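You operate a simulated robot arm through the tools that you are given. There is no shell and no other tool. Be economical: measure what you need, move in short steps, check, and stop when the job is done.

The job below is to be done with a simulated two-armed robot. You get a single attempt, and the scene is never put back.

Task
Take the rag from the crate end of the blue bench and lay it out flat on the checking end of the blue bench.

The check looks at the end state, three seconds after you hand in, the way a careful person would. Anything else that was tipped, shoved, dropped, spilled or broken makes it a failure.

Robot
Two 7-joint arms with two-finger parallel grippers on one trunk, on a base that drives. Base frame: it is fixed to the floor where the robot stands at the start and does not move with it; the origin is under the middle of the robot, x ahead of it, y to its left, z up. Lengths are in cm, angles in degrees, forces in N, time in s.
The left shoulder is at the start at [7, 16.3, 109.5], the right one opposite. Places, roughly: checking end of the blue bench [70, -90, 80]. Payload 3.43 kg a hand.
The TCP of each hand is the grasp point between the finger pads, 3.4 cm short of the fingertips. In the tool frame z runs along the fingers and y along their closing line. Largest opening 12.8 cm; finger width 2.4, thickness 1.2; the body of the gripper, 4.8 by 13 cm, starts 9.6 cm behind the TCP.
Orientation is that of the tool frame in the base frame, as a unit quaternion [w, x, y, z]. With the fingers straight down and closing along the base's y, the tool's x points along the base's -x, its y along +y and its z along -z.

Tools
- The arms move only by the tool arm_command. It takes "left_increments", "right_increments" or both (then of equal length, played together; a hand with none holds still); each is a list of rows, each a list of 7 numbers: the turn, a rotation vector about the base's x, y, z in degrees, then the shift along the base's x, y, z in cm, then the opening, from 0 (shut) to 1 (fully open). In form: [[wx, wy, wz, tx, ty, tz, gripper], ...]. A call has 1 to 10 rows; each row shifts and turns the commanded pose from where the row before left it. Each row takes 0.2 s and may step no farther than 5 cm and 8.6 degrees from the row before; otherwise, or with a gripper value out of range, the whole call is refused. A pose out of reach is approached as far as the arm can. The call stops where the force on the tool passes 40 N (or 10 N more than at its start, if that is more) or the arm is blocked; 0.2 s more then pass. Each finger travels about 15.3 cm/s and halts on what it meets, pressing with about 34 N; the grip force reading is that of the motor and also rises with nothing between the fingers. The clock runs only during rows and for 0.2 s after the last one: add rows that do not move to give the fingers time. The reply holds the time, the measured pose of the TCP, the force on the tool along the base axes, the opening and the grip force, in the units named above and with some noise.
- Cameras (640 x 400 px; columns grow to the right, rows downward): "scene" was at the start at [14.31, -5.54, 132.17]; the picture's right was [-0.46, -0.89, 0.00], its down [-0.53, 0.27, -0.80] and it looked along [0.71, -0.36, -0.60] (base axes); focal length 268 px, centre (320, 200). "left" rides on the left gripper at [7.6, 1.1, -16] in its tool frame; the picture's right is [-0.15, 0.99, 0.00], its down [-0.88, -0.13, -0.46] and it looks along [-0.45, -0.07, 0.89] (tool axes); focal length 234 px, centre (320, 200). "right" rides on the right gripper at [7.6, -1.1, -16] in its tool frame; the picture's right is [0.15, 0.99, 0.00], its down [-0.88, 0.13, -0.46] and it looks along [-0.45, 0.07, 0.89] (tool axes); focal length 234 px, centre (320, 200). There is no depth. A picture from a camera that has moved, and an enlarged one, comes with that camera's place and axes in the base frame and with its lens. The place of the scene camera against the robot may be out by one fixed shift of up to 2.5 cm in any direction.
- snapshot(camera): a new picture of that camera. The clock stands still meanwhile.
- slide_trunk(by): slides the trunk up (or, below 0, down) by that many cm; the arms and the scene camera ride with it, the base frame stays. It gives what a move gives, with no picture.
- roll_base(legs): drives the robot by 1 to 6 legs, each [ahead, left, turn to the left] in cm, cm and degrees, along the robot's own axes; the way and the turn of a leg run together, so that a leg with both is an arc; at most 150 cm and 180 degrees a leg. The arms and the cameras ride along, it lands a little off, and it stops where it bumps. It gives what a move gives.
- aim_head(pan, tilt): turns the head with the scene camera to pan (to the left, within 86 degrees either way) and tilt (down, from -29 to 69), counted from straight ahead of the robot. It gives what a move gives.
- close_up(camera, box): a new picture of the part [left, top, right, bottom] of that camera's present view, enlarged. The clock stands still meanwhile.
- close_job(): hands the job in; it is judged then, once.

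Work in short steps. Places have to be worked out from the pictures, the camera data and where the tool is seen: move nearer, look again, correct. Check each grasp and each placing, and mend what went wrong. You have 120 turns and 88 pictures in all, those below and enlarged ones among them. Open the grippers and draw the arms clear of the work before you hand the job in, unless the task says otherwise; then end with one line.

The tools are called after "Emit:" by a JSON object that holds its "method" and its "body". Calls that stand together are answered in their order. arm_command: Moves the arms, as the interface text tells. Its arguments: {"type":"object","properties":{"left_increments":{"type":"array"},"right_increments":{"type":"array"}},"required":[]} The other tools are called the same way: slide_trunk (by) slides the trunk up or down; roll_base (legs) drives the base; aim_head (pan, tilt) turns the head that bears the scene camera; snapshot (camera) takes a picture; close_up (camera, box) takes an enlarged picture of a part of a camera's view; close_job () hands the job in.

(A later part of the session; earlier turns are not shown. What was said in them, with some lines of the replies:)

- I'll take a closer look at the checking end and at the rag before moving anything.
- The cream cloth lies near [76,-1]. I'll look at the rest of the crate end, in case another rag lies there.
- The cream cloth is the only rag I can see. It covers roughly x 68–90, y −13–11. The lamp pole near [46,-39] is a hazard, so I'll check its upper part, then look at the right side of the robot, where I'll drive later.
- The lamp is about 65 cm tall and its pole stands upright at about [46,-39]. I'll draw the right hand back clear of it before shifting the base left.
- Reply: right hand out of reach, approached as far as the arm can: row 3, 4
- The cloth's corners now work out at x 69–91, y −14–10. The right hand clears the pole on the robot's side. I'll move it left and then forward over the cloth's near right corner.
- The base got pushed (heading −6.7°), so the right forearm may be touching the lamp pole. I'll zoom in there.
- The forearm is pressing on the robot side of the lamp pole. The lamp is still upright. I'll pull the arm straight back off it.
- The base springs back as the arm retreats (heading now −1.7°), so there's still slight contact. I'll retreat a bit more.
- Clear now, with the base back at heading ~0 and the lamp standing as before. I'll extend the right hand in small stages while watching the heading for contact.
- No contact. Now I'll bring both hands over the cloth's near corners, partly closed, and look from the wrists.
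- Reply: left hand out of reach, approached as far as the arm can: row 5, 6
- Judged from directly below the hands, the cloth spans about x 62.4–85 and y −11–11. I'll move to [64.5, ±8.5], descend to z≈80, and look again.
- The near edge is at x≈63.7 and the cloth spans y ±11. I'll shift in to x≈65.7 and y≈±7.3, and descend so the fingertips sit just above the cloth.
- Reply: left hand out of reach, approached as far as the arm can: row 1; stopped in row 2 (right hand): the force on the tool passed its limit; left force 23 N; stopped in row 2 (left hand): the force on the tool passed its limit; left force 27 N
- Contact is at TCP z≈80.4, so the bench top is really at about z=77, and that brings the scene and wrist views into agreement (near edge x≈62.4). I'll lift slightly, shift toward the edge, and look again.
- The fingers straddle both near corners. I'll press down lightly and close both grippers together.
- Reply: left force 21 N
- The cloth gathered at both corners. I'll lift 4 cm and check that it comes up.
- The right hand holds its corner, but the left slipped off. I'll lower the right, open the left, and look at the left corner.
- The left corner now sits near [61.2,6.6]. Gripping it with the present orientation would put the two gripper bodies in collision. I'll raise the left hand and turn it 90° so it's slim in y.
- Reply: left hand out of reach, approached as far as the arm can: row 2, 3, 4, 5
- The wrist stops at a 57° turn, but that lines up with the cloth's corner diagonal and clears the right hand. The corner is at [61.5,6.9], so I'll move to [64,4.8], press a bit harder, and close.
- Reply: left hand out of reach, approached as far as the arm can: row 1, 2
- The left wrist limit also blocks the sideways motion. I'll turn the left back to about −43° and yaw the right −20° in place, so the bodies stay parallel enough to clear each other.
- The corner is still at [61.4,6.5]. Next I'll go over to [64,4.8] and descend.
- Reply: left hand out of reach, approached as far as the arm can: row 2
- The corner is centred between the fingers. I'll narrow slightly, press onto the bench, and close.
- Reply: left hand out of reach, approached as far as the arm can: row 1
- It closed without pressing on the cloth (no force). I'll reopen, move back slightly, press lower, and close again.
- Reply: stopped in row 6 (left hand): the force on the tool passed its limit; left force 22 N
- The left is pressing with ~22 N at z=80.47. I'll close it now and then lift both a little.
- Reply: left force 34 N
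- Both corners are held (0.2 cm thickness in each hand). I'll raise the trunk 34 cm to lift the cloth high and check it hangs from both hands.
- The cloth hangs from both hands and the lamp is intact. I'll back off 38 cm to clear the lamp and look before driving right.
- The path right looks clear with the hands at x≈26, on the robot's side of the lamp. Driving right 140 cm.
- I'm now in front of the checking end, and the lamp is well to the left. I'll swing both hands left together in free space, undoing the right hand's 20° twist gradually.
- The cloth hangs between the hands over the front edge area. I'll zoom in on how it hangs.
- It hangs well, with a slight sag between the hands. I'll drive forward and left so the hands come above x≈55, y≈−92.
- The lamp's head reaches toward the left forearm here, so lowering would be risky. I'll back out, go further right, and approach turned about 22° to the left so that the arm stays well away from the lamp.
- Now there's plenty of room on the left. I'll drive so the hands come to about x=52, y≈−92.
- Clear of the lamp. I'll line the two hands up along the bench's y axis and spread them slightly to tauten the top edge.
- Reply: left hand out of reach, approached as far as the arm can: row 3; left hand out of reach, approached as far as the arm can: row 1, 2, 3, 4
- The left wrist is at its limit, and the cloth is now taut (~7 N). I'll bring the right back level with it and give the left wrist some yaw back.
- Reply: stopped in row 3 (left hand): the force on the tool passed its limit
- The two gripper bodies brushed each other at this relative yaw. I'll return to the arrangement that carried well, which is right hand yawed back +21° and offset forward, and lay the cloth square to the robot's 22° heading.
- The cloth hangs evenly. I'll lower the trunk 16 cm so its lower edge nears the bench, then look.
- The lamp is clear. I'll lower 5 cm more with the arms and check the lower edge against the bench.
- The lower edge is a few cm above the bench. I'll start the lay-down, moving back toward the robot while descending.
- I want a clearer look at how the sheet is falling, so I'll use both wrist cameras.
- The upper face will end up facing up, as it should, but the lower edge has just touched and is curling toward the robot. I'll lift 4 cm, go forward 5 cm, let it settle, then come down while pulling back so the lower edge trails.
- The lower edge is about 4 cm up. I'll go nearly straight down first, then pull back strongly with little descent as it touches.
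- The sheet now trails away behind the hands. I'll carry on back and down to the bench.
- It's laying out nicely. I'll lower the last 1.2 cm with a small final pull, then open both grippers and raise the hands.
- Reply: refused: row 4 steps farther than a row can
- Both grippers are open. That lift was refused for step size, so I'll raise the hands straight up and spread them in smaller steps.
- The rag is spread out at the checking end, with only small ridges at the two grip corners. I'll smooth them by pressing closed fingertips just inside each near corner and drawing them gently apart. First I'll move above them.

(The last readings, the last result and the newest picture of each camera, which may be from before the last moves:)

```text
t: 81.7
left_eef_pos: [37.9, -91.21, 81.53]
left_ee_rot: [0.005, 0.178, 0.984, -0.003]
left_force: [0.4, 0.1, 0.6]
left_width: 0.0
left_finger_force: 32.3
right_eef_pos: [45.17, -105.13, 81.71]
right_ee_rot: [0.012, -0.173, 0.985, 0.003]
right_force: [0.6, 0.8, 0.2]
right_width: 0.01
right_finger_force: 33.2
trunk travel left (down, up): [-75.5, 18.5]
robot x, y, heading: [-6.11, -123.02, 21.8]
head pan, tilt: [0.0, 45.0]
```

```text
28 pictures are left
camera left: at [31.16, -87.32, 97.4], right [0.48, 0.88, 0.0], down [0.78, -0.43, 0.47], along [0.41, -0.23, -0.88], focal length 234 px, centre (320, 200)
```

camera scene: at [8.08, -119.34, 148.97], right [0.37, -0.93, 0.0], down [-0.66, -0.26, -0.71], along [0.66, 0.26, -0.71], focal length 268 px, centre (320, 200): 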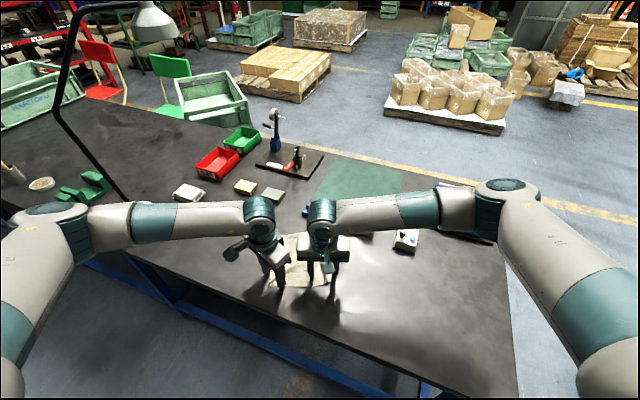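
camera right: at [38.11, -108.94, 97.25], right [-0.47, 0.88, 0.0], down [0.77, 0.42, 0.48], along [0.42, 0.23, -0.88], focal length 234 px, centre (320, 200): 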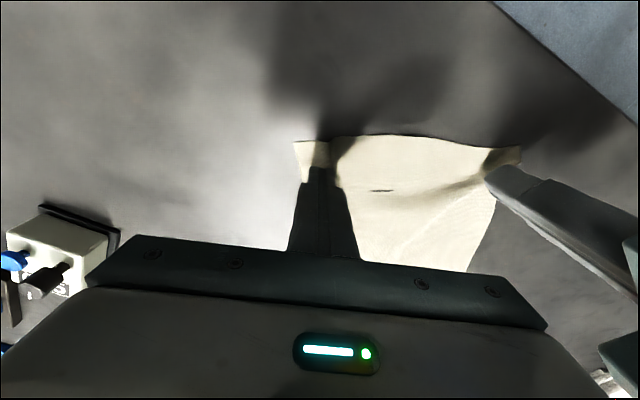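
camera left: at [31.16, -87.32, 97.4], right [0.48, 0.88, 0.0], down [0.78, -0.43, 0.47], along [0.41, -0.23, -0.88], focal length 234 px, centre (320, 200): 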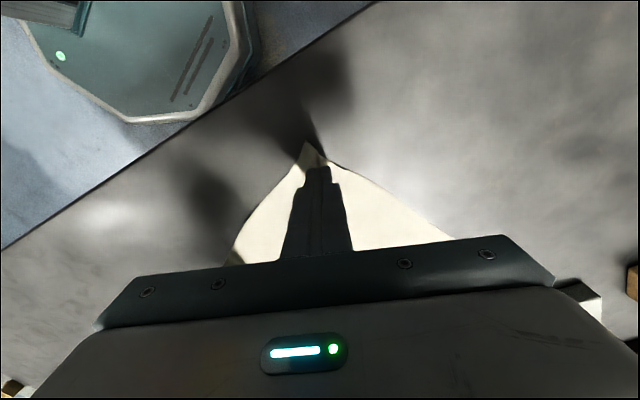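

Both fingertips are just above the corners. I'll press lightly and draw apart about 1.5 cm each.

Emit:
{"method": "arm_command", "body": {"left_increments": [[0, 0, 0, 0, 0, -0.6, 0], [0, 0, 0, 0, 0, -0.5, 0], [0, 0, 0, -0.1, 0.5, -0.05, 0], [0, 0, 0, -0.1, 0.5, 0, 0], [0, 0, 0, -0.1, 0.5, 0, 0], [0, 0, 0, 0, 0, 0, 0]], "right_increments": [[0, 0, 0, 0, 0, -0.7, 0], [0, 0, 0, 0, 0, -0.6, 0], [0, 0, 0, 0.2, -0.5, -0.05, 0], [0, 0, 0, 0.2, -0.5, 0, 0], [0, 0, 0, 0.2, -0.5, 0, 0], [0, 0, 0, 0, 0, 0, 0]]}}

Emit:
{"method": "snapshot", "body": {"camera": "right"}}

```text
t: 83.1
left_eef_pos: [37.56, -89.66, 80.69]
left_ee_rot: [0.006, 0.178, 0.984, -0.004]
left_force: [-1.1, -0.1, 0.0]
left_width: 0.0
left_finger_force: 32.9
right_eef_pos: [45.73, -106.52, 80.55]
right_ee_rot: [0.015, -0.173, 0.985, 0.004]
right_force: [-1.3, 7.0, 34.6]
right_width: 0.0
right_finger_force: 33.1
trunk travel left (down, up): [-75.5, 18.5]
robot x, y, heading: [-6.03, -122.63, 22.0]
head pan, tilt: [0.0, 45.0]
```

```text
27 pictures are left
camera right: at [38.54, -110.35, 96.14], right [-0.48, 0.88, 0.0], down [0.77, 0.42, 0.48], along [0.43, 0.23, -0.88], focal length 234 px, centre (320, 200)
```

right: 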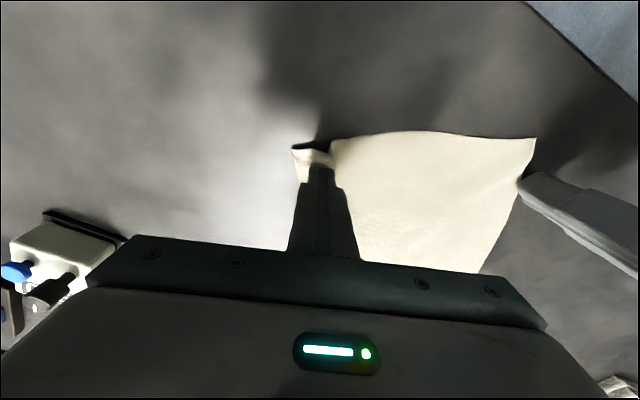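

The sheet's middle and left are now smooth. I'll raise both hands and look at the right corner.

Emit:
{"method": "arm_command", "body": {"left_increments": [[0, 0, 0, 0, 0, 4, 0], [0, 0, 0, 0, 1, 4, 0], [0, 0, 0, 0, 3, 3.5, 0], [0, 0, 0, 0, 3, 3.5, 0], [0, 0, 0, 0, 3, 3, 0]], "right_increments": [[0, 0, 0, 0, 0, 4, 0], [0, 0, 0, 0, 0, 4, 0], [0, 0, 0, 0, -3, 3.5, 0], [0, 0, 0, 0, -3, 3.5, 0], [0, 0, 0, 0, -3, 3, 0]]}}

Emit:
{"method": "close_up", "body": {"camera": "scene", "box": [190, 150, 430, 320]}}

Emit:
{"method": "close_up", "body": {"camera": "right", "box": [280, 100, 520, 270]}}

```text
t: 84.3
left_eef_pos: [37.74, -79.74, 98.55]
left_ee_rot: [0.005, 0.178, 0.984, -0.004]
left_force: [0.2, -0.4, 0.5]
left_width: 0.03
left_finger_force: 33.1
right_eef_pos: [45.82, -115.62, 98.31]
right_ee_rot: [0.013, -0.173, 0.985, 0.003]
right_force: [-0.2, -0.1, -0.4]
right_width: 0.01
right_finger_force: 33.1
trunk travel left (down, up): [-75.5, 18.5]
robot x, y, heading: [-5.45, -122.63, 21.8]
head pan, tilt: [0.0, 45.0]
```

```text
2.35 times, centred on (310, 235) of scene
camera zoom: at [7.94, -119.41, 148.97], right [0.37, -0.93, 0.0], down [-0.66, -0.26, -0.71], along [0.66, 0.26, -0.71], focal length 632 px, centre (344, 118)
```

zoom: 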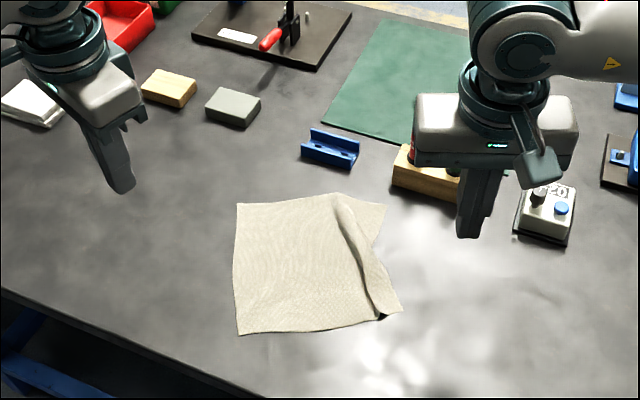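

```text
2.35 times, centred on (400, 185) of right
camera zoom: at [38.65, -119.48, 113.88], right [-0.48, 0.88, 0.0], down [0.77, 0.42, 0.48], along [0.42, 0.23, -0.88], focal length 551 px, centre (132, 235)
```

zoom: 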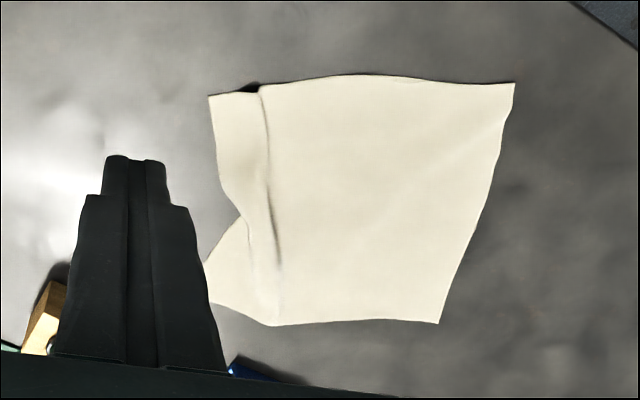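

The left and middle are flat, but a low ridge remains along the right side, and the edge bows in there. I'll hold the left half down with the left fingertips and drag the right strip outward.

Emit:
{"method": "arm_command", "body": {"left_increments": [[0, 0, 0, 1.1, -3.2, -2, 0], [0, 0, 0, 1.1, -3.2, -2, 0], [0, 0, 0, 1.1, -3.2, -2, 0], [0, 0, 0, 1, -3.2, -2, 0], [0, 0, 0, 0, 0, -4, 0], [0, 0, 0, 0, 0, -4, 0], [0, 0, 0, 0, 0, -1.5, 0], [0, 0, 0, 0, 0, -0.6, 0]], "right_increments": [[0, 0, 0, -0.3, 1.7, -2, 0], [0, 0, 0, -0.2, 1.7, -2, 0], [0, 0, 0, -0.2, 1.7, -2, 0], [0, 0, 0, -0.2, 1.7, -2, 0], [0, 0, 0, 0, 0, -4, 0], [0, 0, 0, 0, 0, -3.5, 0], [0, 0, 0, 0, 0, -1, 0], [0, 0, 0, 0, 0, 0, 0]]}}

Emit:
{"method": "snapshot", "body": {"camera": "right"}}

```text
t: 86.1
left_eef_pos: [42.11, -92.56, 80.51]
left_ee_rot: [0.005, 0.178, 0.984, -0.004]
left_force: [0.4, 1.0, 7.7]
left_width: 0.02
left_finger_force: 32.7
right_eef_pos: [45.04, -108.85, 81.6]
right_ee_rot: [0.013, -0.173, 0.985, 0.003]
right_force: [0.2, -0.2, 0.5]
right_width: 0.01
right_finger_force: 33.2
trunk travel left (down, up): [-75.5, 18.5]
robot x, y, heading: [-5.8, -122.78, 21.5]
head pan, tilt: [0.0, 45.0]
```

```text
24 pictures are left
camera right: at [37.87, -112.74, 97.35], right [-0.47, 0.88, 0.0], down [0.77, 0.42, 0.48], along [0.42, 0.23, -0.88], focal length 234 px, centre (320, 200)
```

right: 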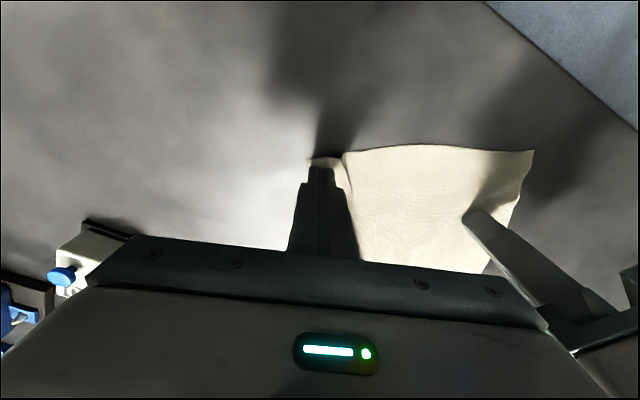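

The left holds with ~8 N. I'll press the right on the strip and drag outward 2 cm.

Emit:
{"method": "arm_command", "body": {"left_increments": [[0, 0, 0, 0, 0, -0.15, 0], [0, 0, 0, 0, 0, 0, 0], [0, 0, 0, 0, 0, 0, 0], [0, 0, 0, 0, 0, 0, 0], [0, 0, 0, 0, 0, 0, 0], [0, 0, 0, 0, 0, 0, 0]], "right_increments": [[0, 0, 0, 0, 0, -0.7, 0], [0, 0, 0, 0, 0, -0.45, 0], [0, 0, 0, 0.2, -0.5, 0, 0], [0, 0, 0, 0.2, -0.5, 0, 0], [0, 0, 0, 0.2, -0.5, 0, 0], [0, 0, 0, 0.2, -0.4, 0, 0]]}}

Emit:
{"method": "arm_command", "body": {"right_increments": [[0, 0, 0, 0, 0, 3, 0], [0, 0, 0, 0, -2, 4, 0], [0, 0, 0, 0, -3, 3.5, 0], [0, 0, 0, 0, -3, 3.5, 0], [0, 0, 0, 0, 0, 2, 0]]}}

Emit:
{"method": "close_up", "body": {"camera": "right", "box": [280, 100, 520, 270]}}

```text
t: 87.5
left_eef_pos: [41.99, -92.6, 80.38]
left_ee_rot: [0.007, 0.178, 0.984, -0.003]
left_force: [4.9, 5.3, 35.0]
left_width: 0.0
left_finger_force: 33.0
right_eef_pos: [45.67, -110.86, 80.58]
right_ee_rot: [0.014, -0.174, 0.985, 0.004]
right_force: [0.3, -0.4, -0.3]
right_width: 0.0
right_finger_force: 33.2
trunk travel left (down, up): [-75.5, 18.5]
robot x, y, heading: [-5.31, -122.88, 21.7]
head pan, tilt: [0.0, 45.0]
```

```text
t: 88.7
left_eef_pos: [41.96, -92.71, 80.59]
left_ee_rot: [0.006, 0.178, 0.984, -0.004]
left_force: [3.4, 2.6, 36.5]
left_width: 0.02
left_finger_force: 33.0
right_eef_pos: [45.42, -118.69, 96.64]
right_ee_rot: [0.014, -0.173, 0.985, 0.004]
right_force: [0.1, -0.3, -0.3]
right_width: 0.02
right_finger_force: 33.2
trunk travel left (down, up): [-75.5, 18.5]
robot x, y, heading: [-6.01, -122.41, 21.9]
head pan, tilt: [0.0, 45.0]
```

```text
2.35 times, centred on (400, 185) of right
camera zoom: at [38.36, -122.64, 112.34], right [-0.47, 0.88, 0.0], down [0.77, 0.42, 0.48], along [0.42, 0.23, -0.88], focal length 551 px, centre (132, 235)
```

zoom: 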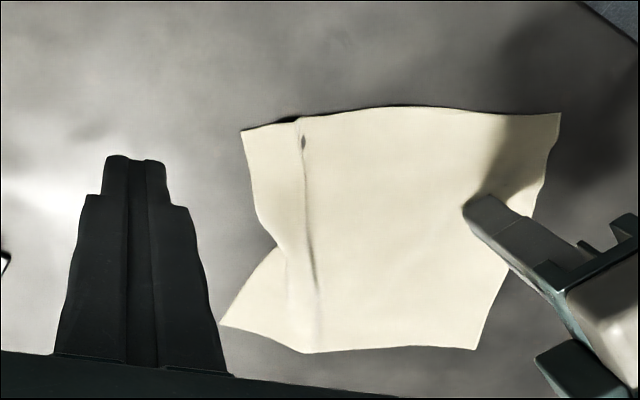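

The near corner has improved. The ridge at mid-right remains, so I'll press at about [50.6,-102.6] and drag outward, still holding with the left.

Emit:
{"method": "arm_command", "body": {"right_increments": [[0, 0, 0, 1.2, 4, -1, 0], [0, 0, 0, 1.3, 4, -1, 0], [0, 0, 0, 1.3, 4, -1, 0], [0, 0, 0, 1.4, 4.1, -1, 0], [0, 0, 0, 0, 0, -4.5, 0], [0, 0, 0, 0, 0, -4.5, 0], [0, 0, 0, 0, 0, -2, 0], [0, 0, 0, 0, 0, 0, 0]]}}

Emit:
{"method": "arm_command", "body": {"right_increments": [[0, 0, 0, 0, 0, -0.7, 0], [0, 0, 0, 0, 0, -0.7, 0], [0, 0, 0, 0.2, -0.5, 0, 0], [0, 0, 0, 0.2, -0.5, 0, 0], [0, 0, 0, 0.2, -0.5, 0, 0], [0, 0, 0, 0.2, -0.5, 0, 0], [0, 0, 0, 0, 0, 0, 0]]}}

Emit:
{"method": "arm_command", "body": {"right_increments": [[0, 0, 0, 0, 0, 3, 0], [0, 0, 0, 0, -2, 4, 0], [0, 0, 0, -1, -4, 2, 0], [0, 0, 0, -1, -4, 2, 0], [0, 0, 0, -1, -3, 3, 0]]}}

Emit:
{"method": "close_up", "body": {"camera": "right", "box": [280, 100, 520, 270]}}

```text
t: 90.5
left_eef_pos: [41.9, -92.61, 80.54]
left_ee_rot: [0.006, 0.178, 0.984, -0.003]
left_force: [1.2, -2.1, 37.1]
left_width: 0.0
left_finger_force: 32.9
right_eef_pos: [50.83, -102.62, 81.7]
right_ee_rot: [0.015, -0.173, 0.985, 0.004]
right_force: [-0.4, 0.1, -0.2]
right_width: 0.0
right_finger_force: 33.1
trunk travel left (down, up): [-75.5, 18.5]
robot x, y, heading: [-5.62, -122.73, 21.7]
head pan, tilt: [0.0, 45.0]
```

```text
t: 92.1
left_eef_pos: [41.72, -92.59, 80.53]
left_ee_rot: [0.007, 0.178, 0.984, -0.003]
left_force: [5.3, -2.2, 21.9]
left_width: 0.01
left_finger_force: 33.3
right_eef_pos: [51.47, -104.49, 80.56]
right_ee_rot: [0.015, -0.174, 0.985, 0.004]
right_force: [-3.0, 8.1, 35.1]
right_width: 0.0
right_finger_force: 33.3
trunk travel left (down, up): [-75.5, 18.5]
robot x, y, heading: [-6.0, -122.68, 21.8]
head pan, tilt: [0.0, 45.0]
```

```text
t: 92.4
left_eef_pos: [42.07, -92.55, 80.49]
left_ee_rot: [0.006, 0.179, 0.984, -0.005]
left_force: [-4.0, -1.0, 18.4]
left_width: 0.0
left_finger_force: 33.1
right_eef_pos: [51.59, -105.08, 80.78]
right_ee_rot: [0.01, -0.172, 0.985, -0.002]
right_force: [-0.4, 0.1, 1.0]
right_width: 0.0
right_finger_force: 33.3
trunk travel left (down, up): [-75.5, 18.5]
robot x, y, heading: [-6.06, -122.7, 21.9]
head pan, tilt: [0.0, 45.0]
stopped in row 1 (left hand): the force on the tool passed its limit (the readings are from after the stop); the commanded pose is now the measured one
```

```text
2.35 times, centred on (400, 185) of right
camera zoom: at [44.54, -108.8, 96.54], right [-0.47, 0.88, -0.01], down [0.78, 0.42, 0.47], along [0.42, 0.22, -0.88], focal length 551 px, centre (132, 235)
```

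zoom: 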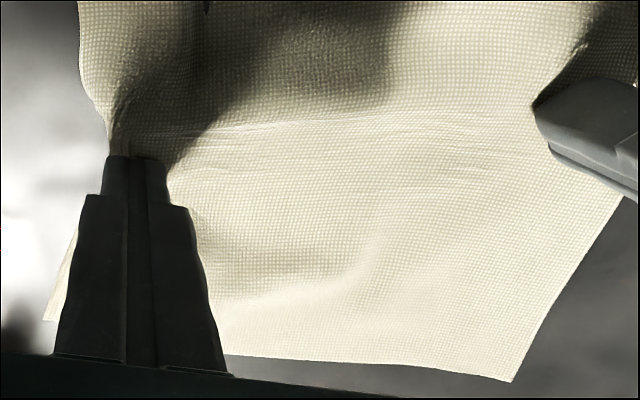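

The ridge looks stretched out. I'll lift both hands away now and review.

Emit:
{"method": "arm_command", "body": {"left_increments": [[0, 0, 0, 0, 0, 3, 0], [0, 0, 0, 0, 0, 4, 0], [0, 0, 0, 0, 3, 3.5, 0], [0, 0, 0, -1, 3.5, 3, 0], [0, 0, 0, -1, 3.5, 3, 0]], "right_increments": [[0, 0, 0, 0, 0, 3, 0], [0, 0, 0, 0, 0, 4, 0], [0, 0, 0, -1, -3, 3, 0], [0, 0, 0, -1, -4, 2.5, 0], [0, 0, 0, -1, -4, 2.5, 0]]}}

Emit:
{"method": "close_up", "body": {"camera": "right", "box": [280, 100, 520, 270]}}

Emit:
{"method": "close_up", "body": {"camera": "scene", "box": [190, 150, 430, 320]}}

```text
t: 93.6
left_eef_pos: [40.04, -82.48, 97.11]
left_ee_rot: [0.005, 0.178, 0.984, -0.004]
left_force: [-1.0, -1.3, -0.5]
left_width: 0.0
left_finger_force: 32.8
right_eef_pos: [48.56, -116.26, 95.97]
right_ee_rot: [0.011, -0.172, 0.985, -0.001]
right_force: [-0.4, -1.1, -0.4]
right_width: 0.0
right_finger_force: 33.5
trunk travel left (down, up): [-75.5, 18.5]
robot x, y, heading: [-5.93, -122.64, 21.7]
head pan, tilt: [0.0, 45.0]
```

```text
2.35 times, centred on (400, 185) of right
camera zoom: at [41.46, -119.8, 111.78], right [-0.47, 0.88, -0.01], down [0.77, 0.42, 0.47], along [0.42, 0.22, -0.88], focal length 551 px, centre (132, 235)
```

zoom: 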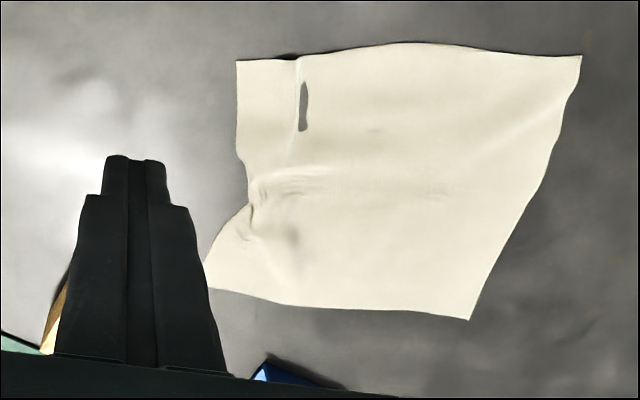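

```text
2.35 times, centred on (310, 235) of scene
camera zoom: at [7.86, -119.46, 148.98], right [0.37, -0.93, 0.0], down [-0.66, -0.26, -0.71], along [0.66, 0.26, -0.71], focal length 632 px, centre (344, 118)
```

zoom: 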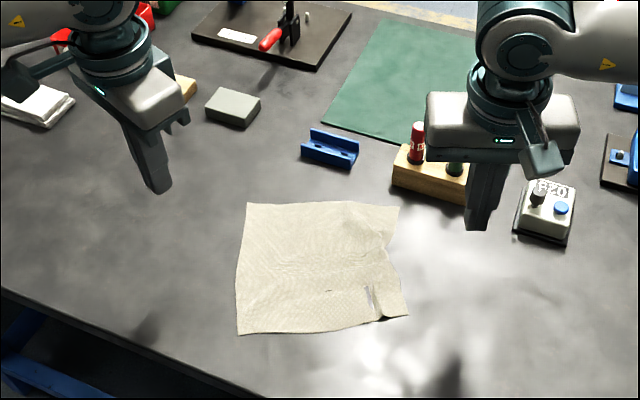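

The rag lies flat and fully spread at the checking end, and the neighbouring objects are undisturbed. I'll open the grippers, raise the arms, back away, and take a last look.

Emit:
{"method": "arm_command", "body": {"left_increments": [[0, 0, 0, -1, 0, 4, 0.6], [0, 0, 0, -1, 0, 4, 0.6], [0, 0, 0, 0, 0, 3, 0.6], [0, 0, 0, 0, 0, 0, 0.6]], "right_increments": [[0, 0, 0, -1, 0, 4, 0.6], [0, 0, 0, -1, 0, 4, 0.6], [0, 0, 0, 0, 0, 3, 0.6], [0, 0, 0, 0, 0, 0, 0.6]]}}

Emit:
{"method": "roll_base", "body": {"legs": [[-35, 0, 0]]}}

Emit:
{"method": "snapshot", "body": {"camera": "scene"}}

```text
t: 94.6
left_eef_pos: [37.92, -82.51, 107.78]
left_ee_rot: [0.004, 0.179, 0.984, -0.004]
left_force: [0.1, 0.9, 0.2]
left_width: 7.69
left_finger_force: 0.1
right_eef_pos: [46.61, -116.1, 106.87]
right_ee_rot: [0.011, -0.172, 0.985, -0.002]
right_force: [0.2, 0.1, 1.3]
right_width: 7.63
right_finger_force: 0.1
trunk travel left (down, up): [-75.5, 18.5]
robot x, y, heading: [-5.84, -122.37, 21.8]
head pan, tilt: [0.0, 45.0]
```

```text
t: 96.9
left_eef_pos: [5.86, -95.54, 107.91]
left_ee_rot: [0.004, 0.18, 0.984, -0.004]
left_force: [0.2, 0.5, 0.5]
left_width: 7.67
left_finger_force: 0.1
right_eef_pos: [14.34, -129.11, 107.05]
right_ee_rot: [0.011, -0.171, 0.985, -0.003]
right_force: [-0.2, 0.3, 0.2]
right_width: 7.65
right_finger_force: 0.0
trunk travel left (down, up): [-75.5, 18.5]
robot x, y, heading: [-38.14, -135.6, 21.6]
head pan, tilt: [0.0, 45.0]
```

```text
19 pictures are left
camera scene: at [-24.18, -132.2, 148.96], right [0.37, -0.93, 0.0], down [-0.66, -0.26, -0.71], along [0.66, 0.26, -0.71], focal length 268 px, centre (320, 200)
```

scene: 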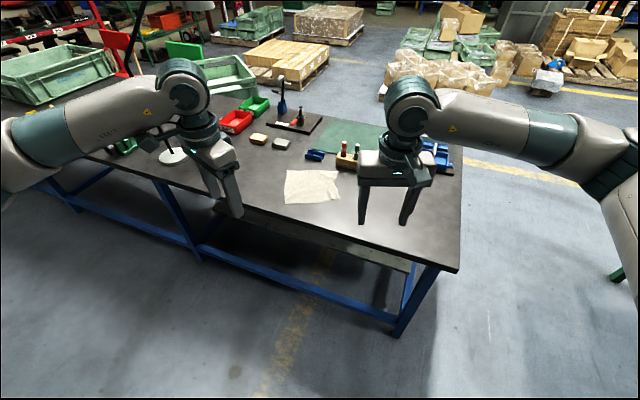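

The rag is flat on the checking end, everything else is standing, the grippers are open and the arms are clear. I'm handing in now.

Emit:
{"method": "close_job", "body": {}}

```text
The job is handed in.
```

The rag is laid out flat on the checking end of the blue bench, apart from one small ridge near its right edge; the right arm pressed against the lamp pole on the way, but the lamp stayed upright and nothing else looked moved.
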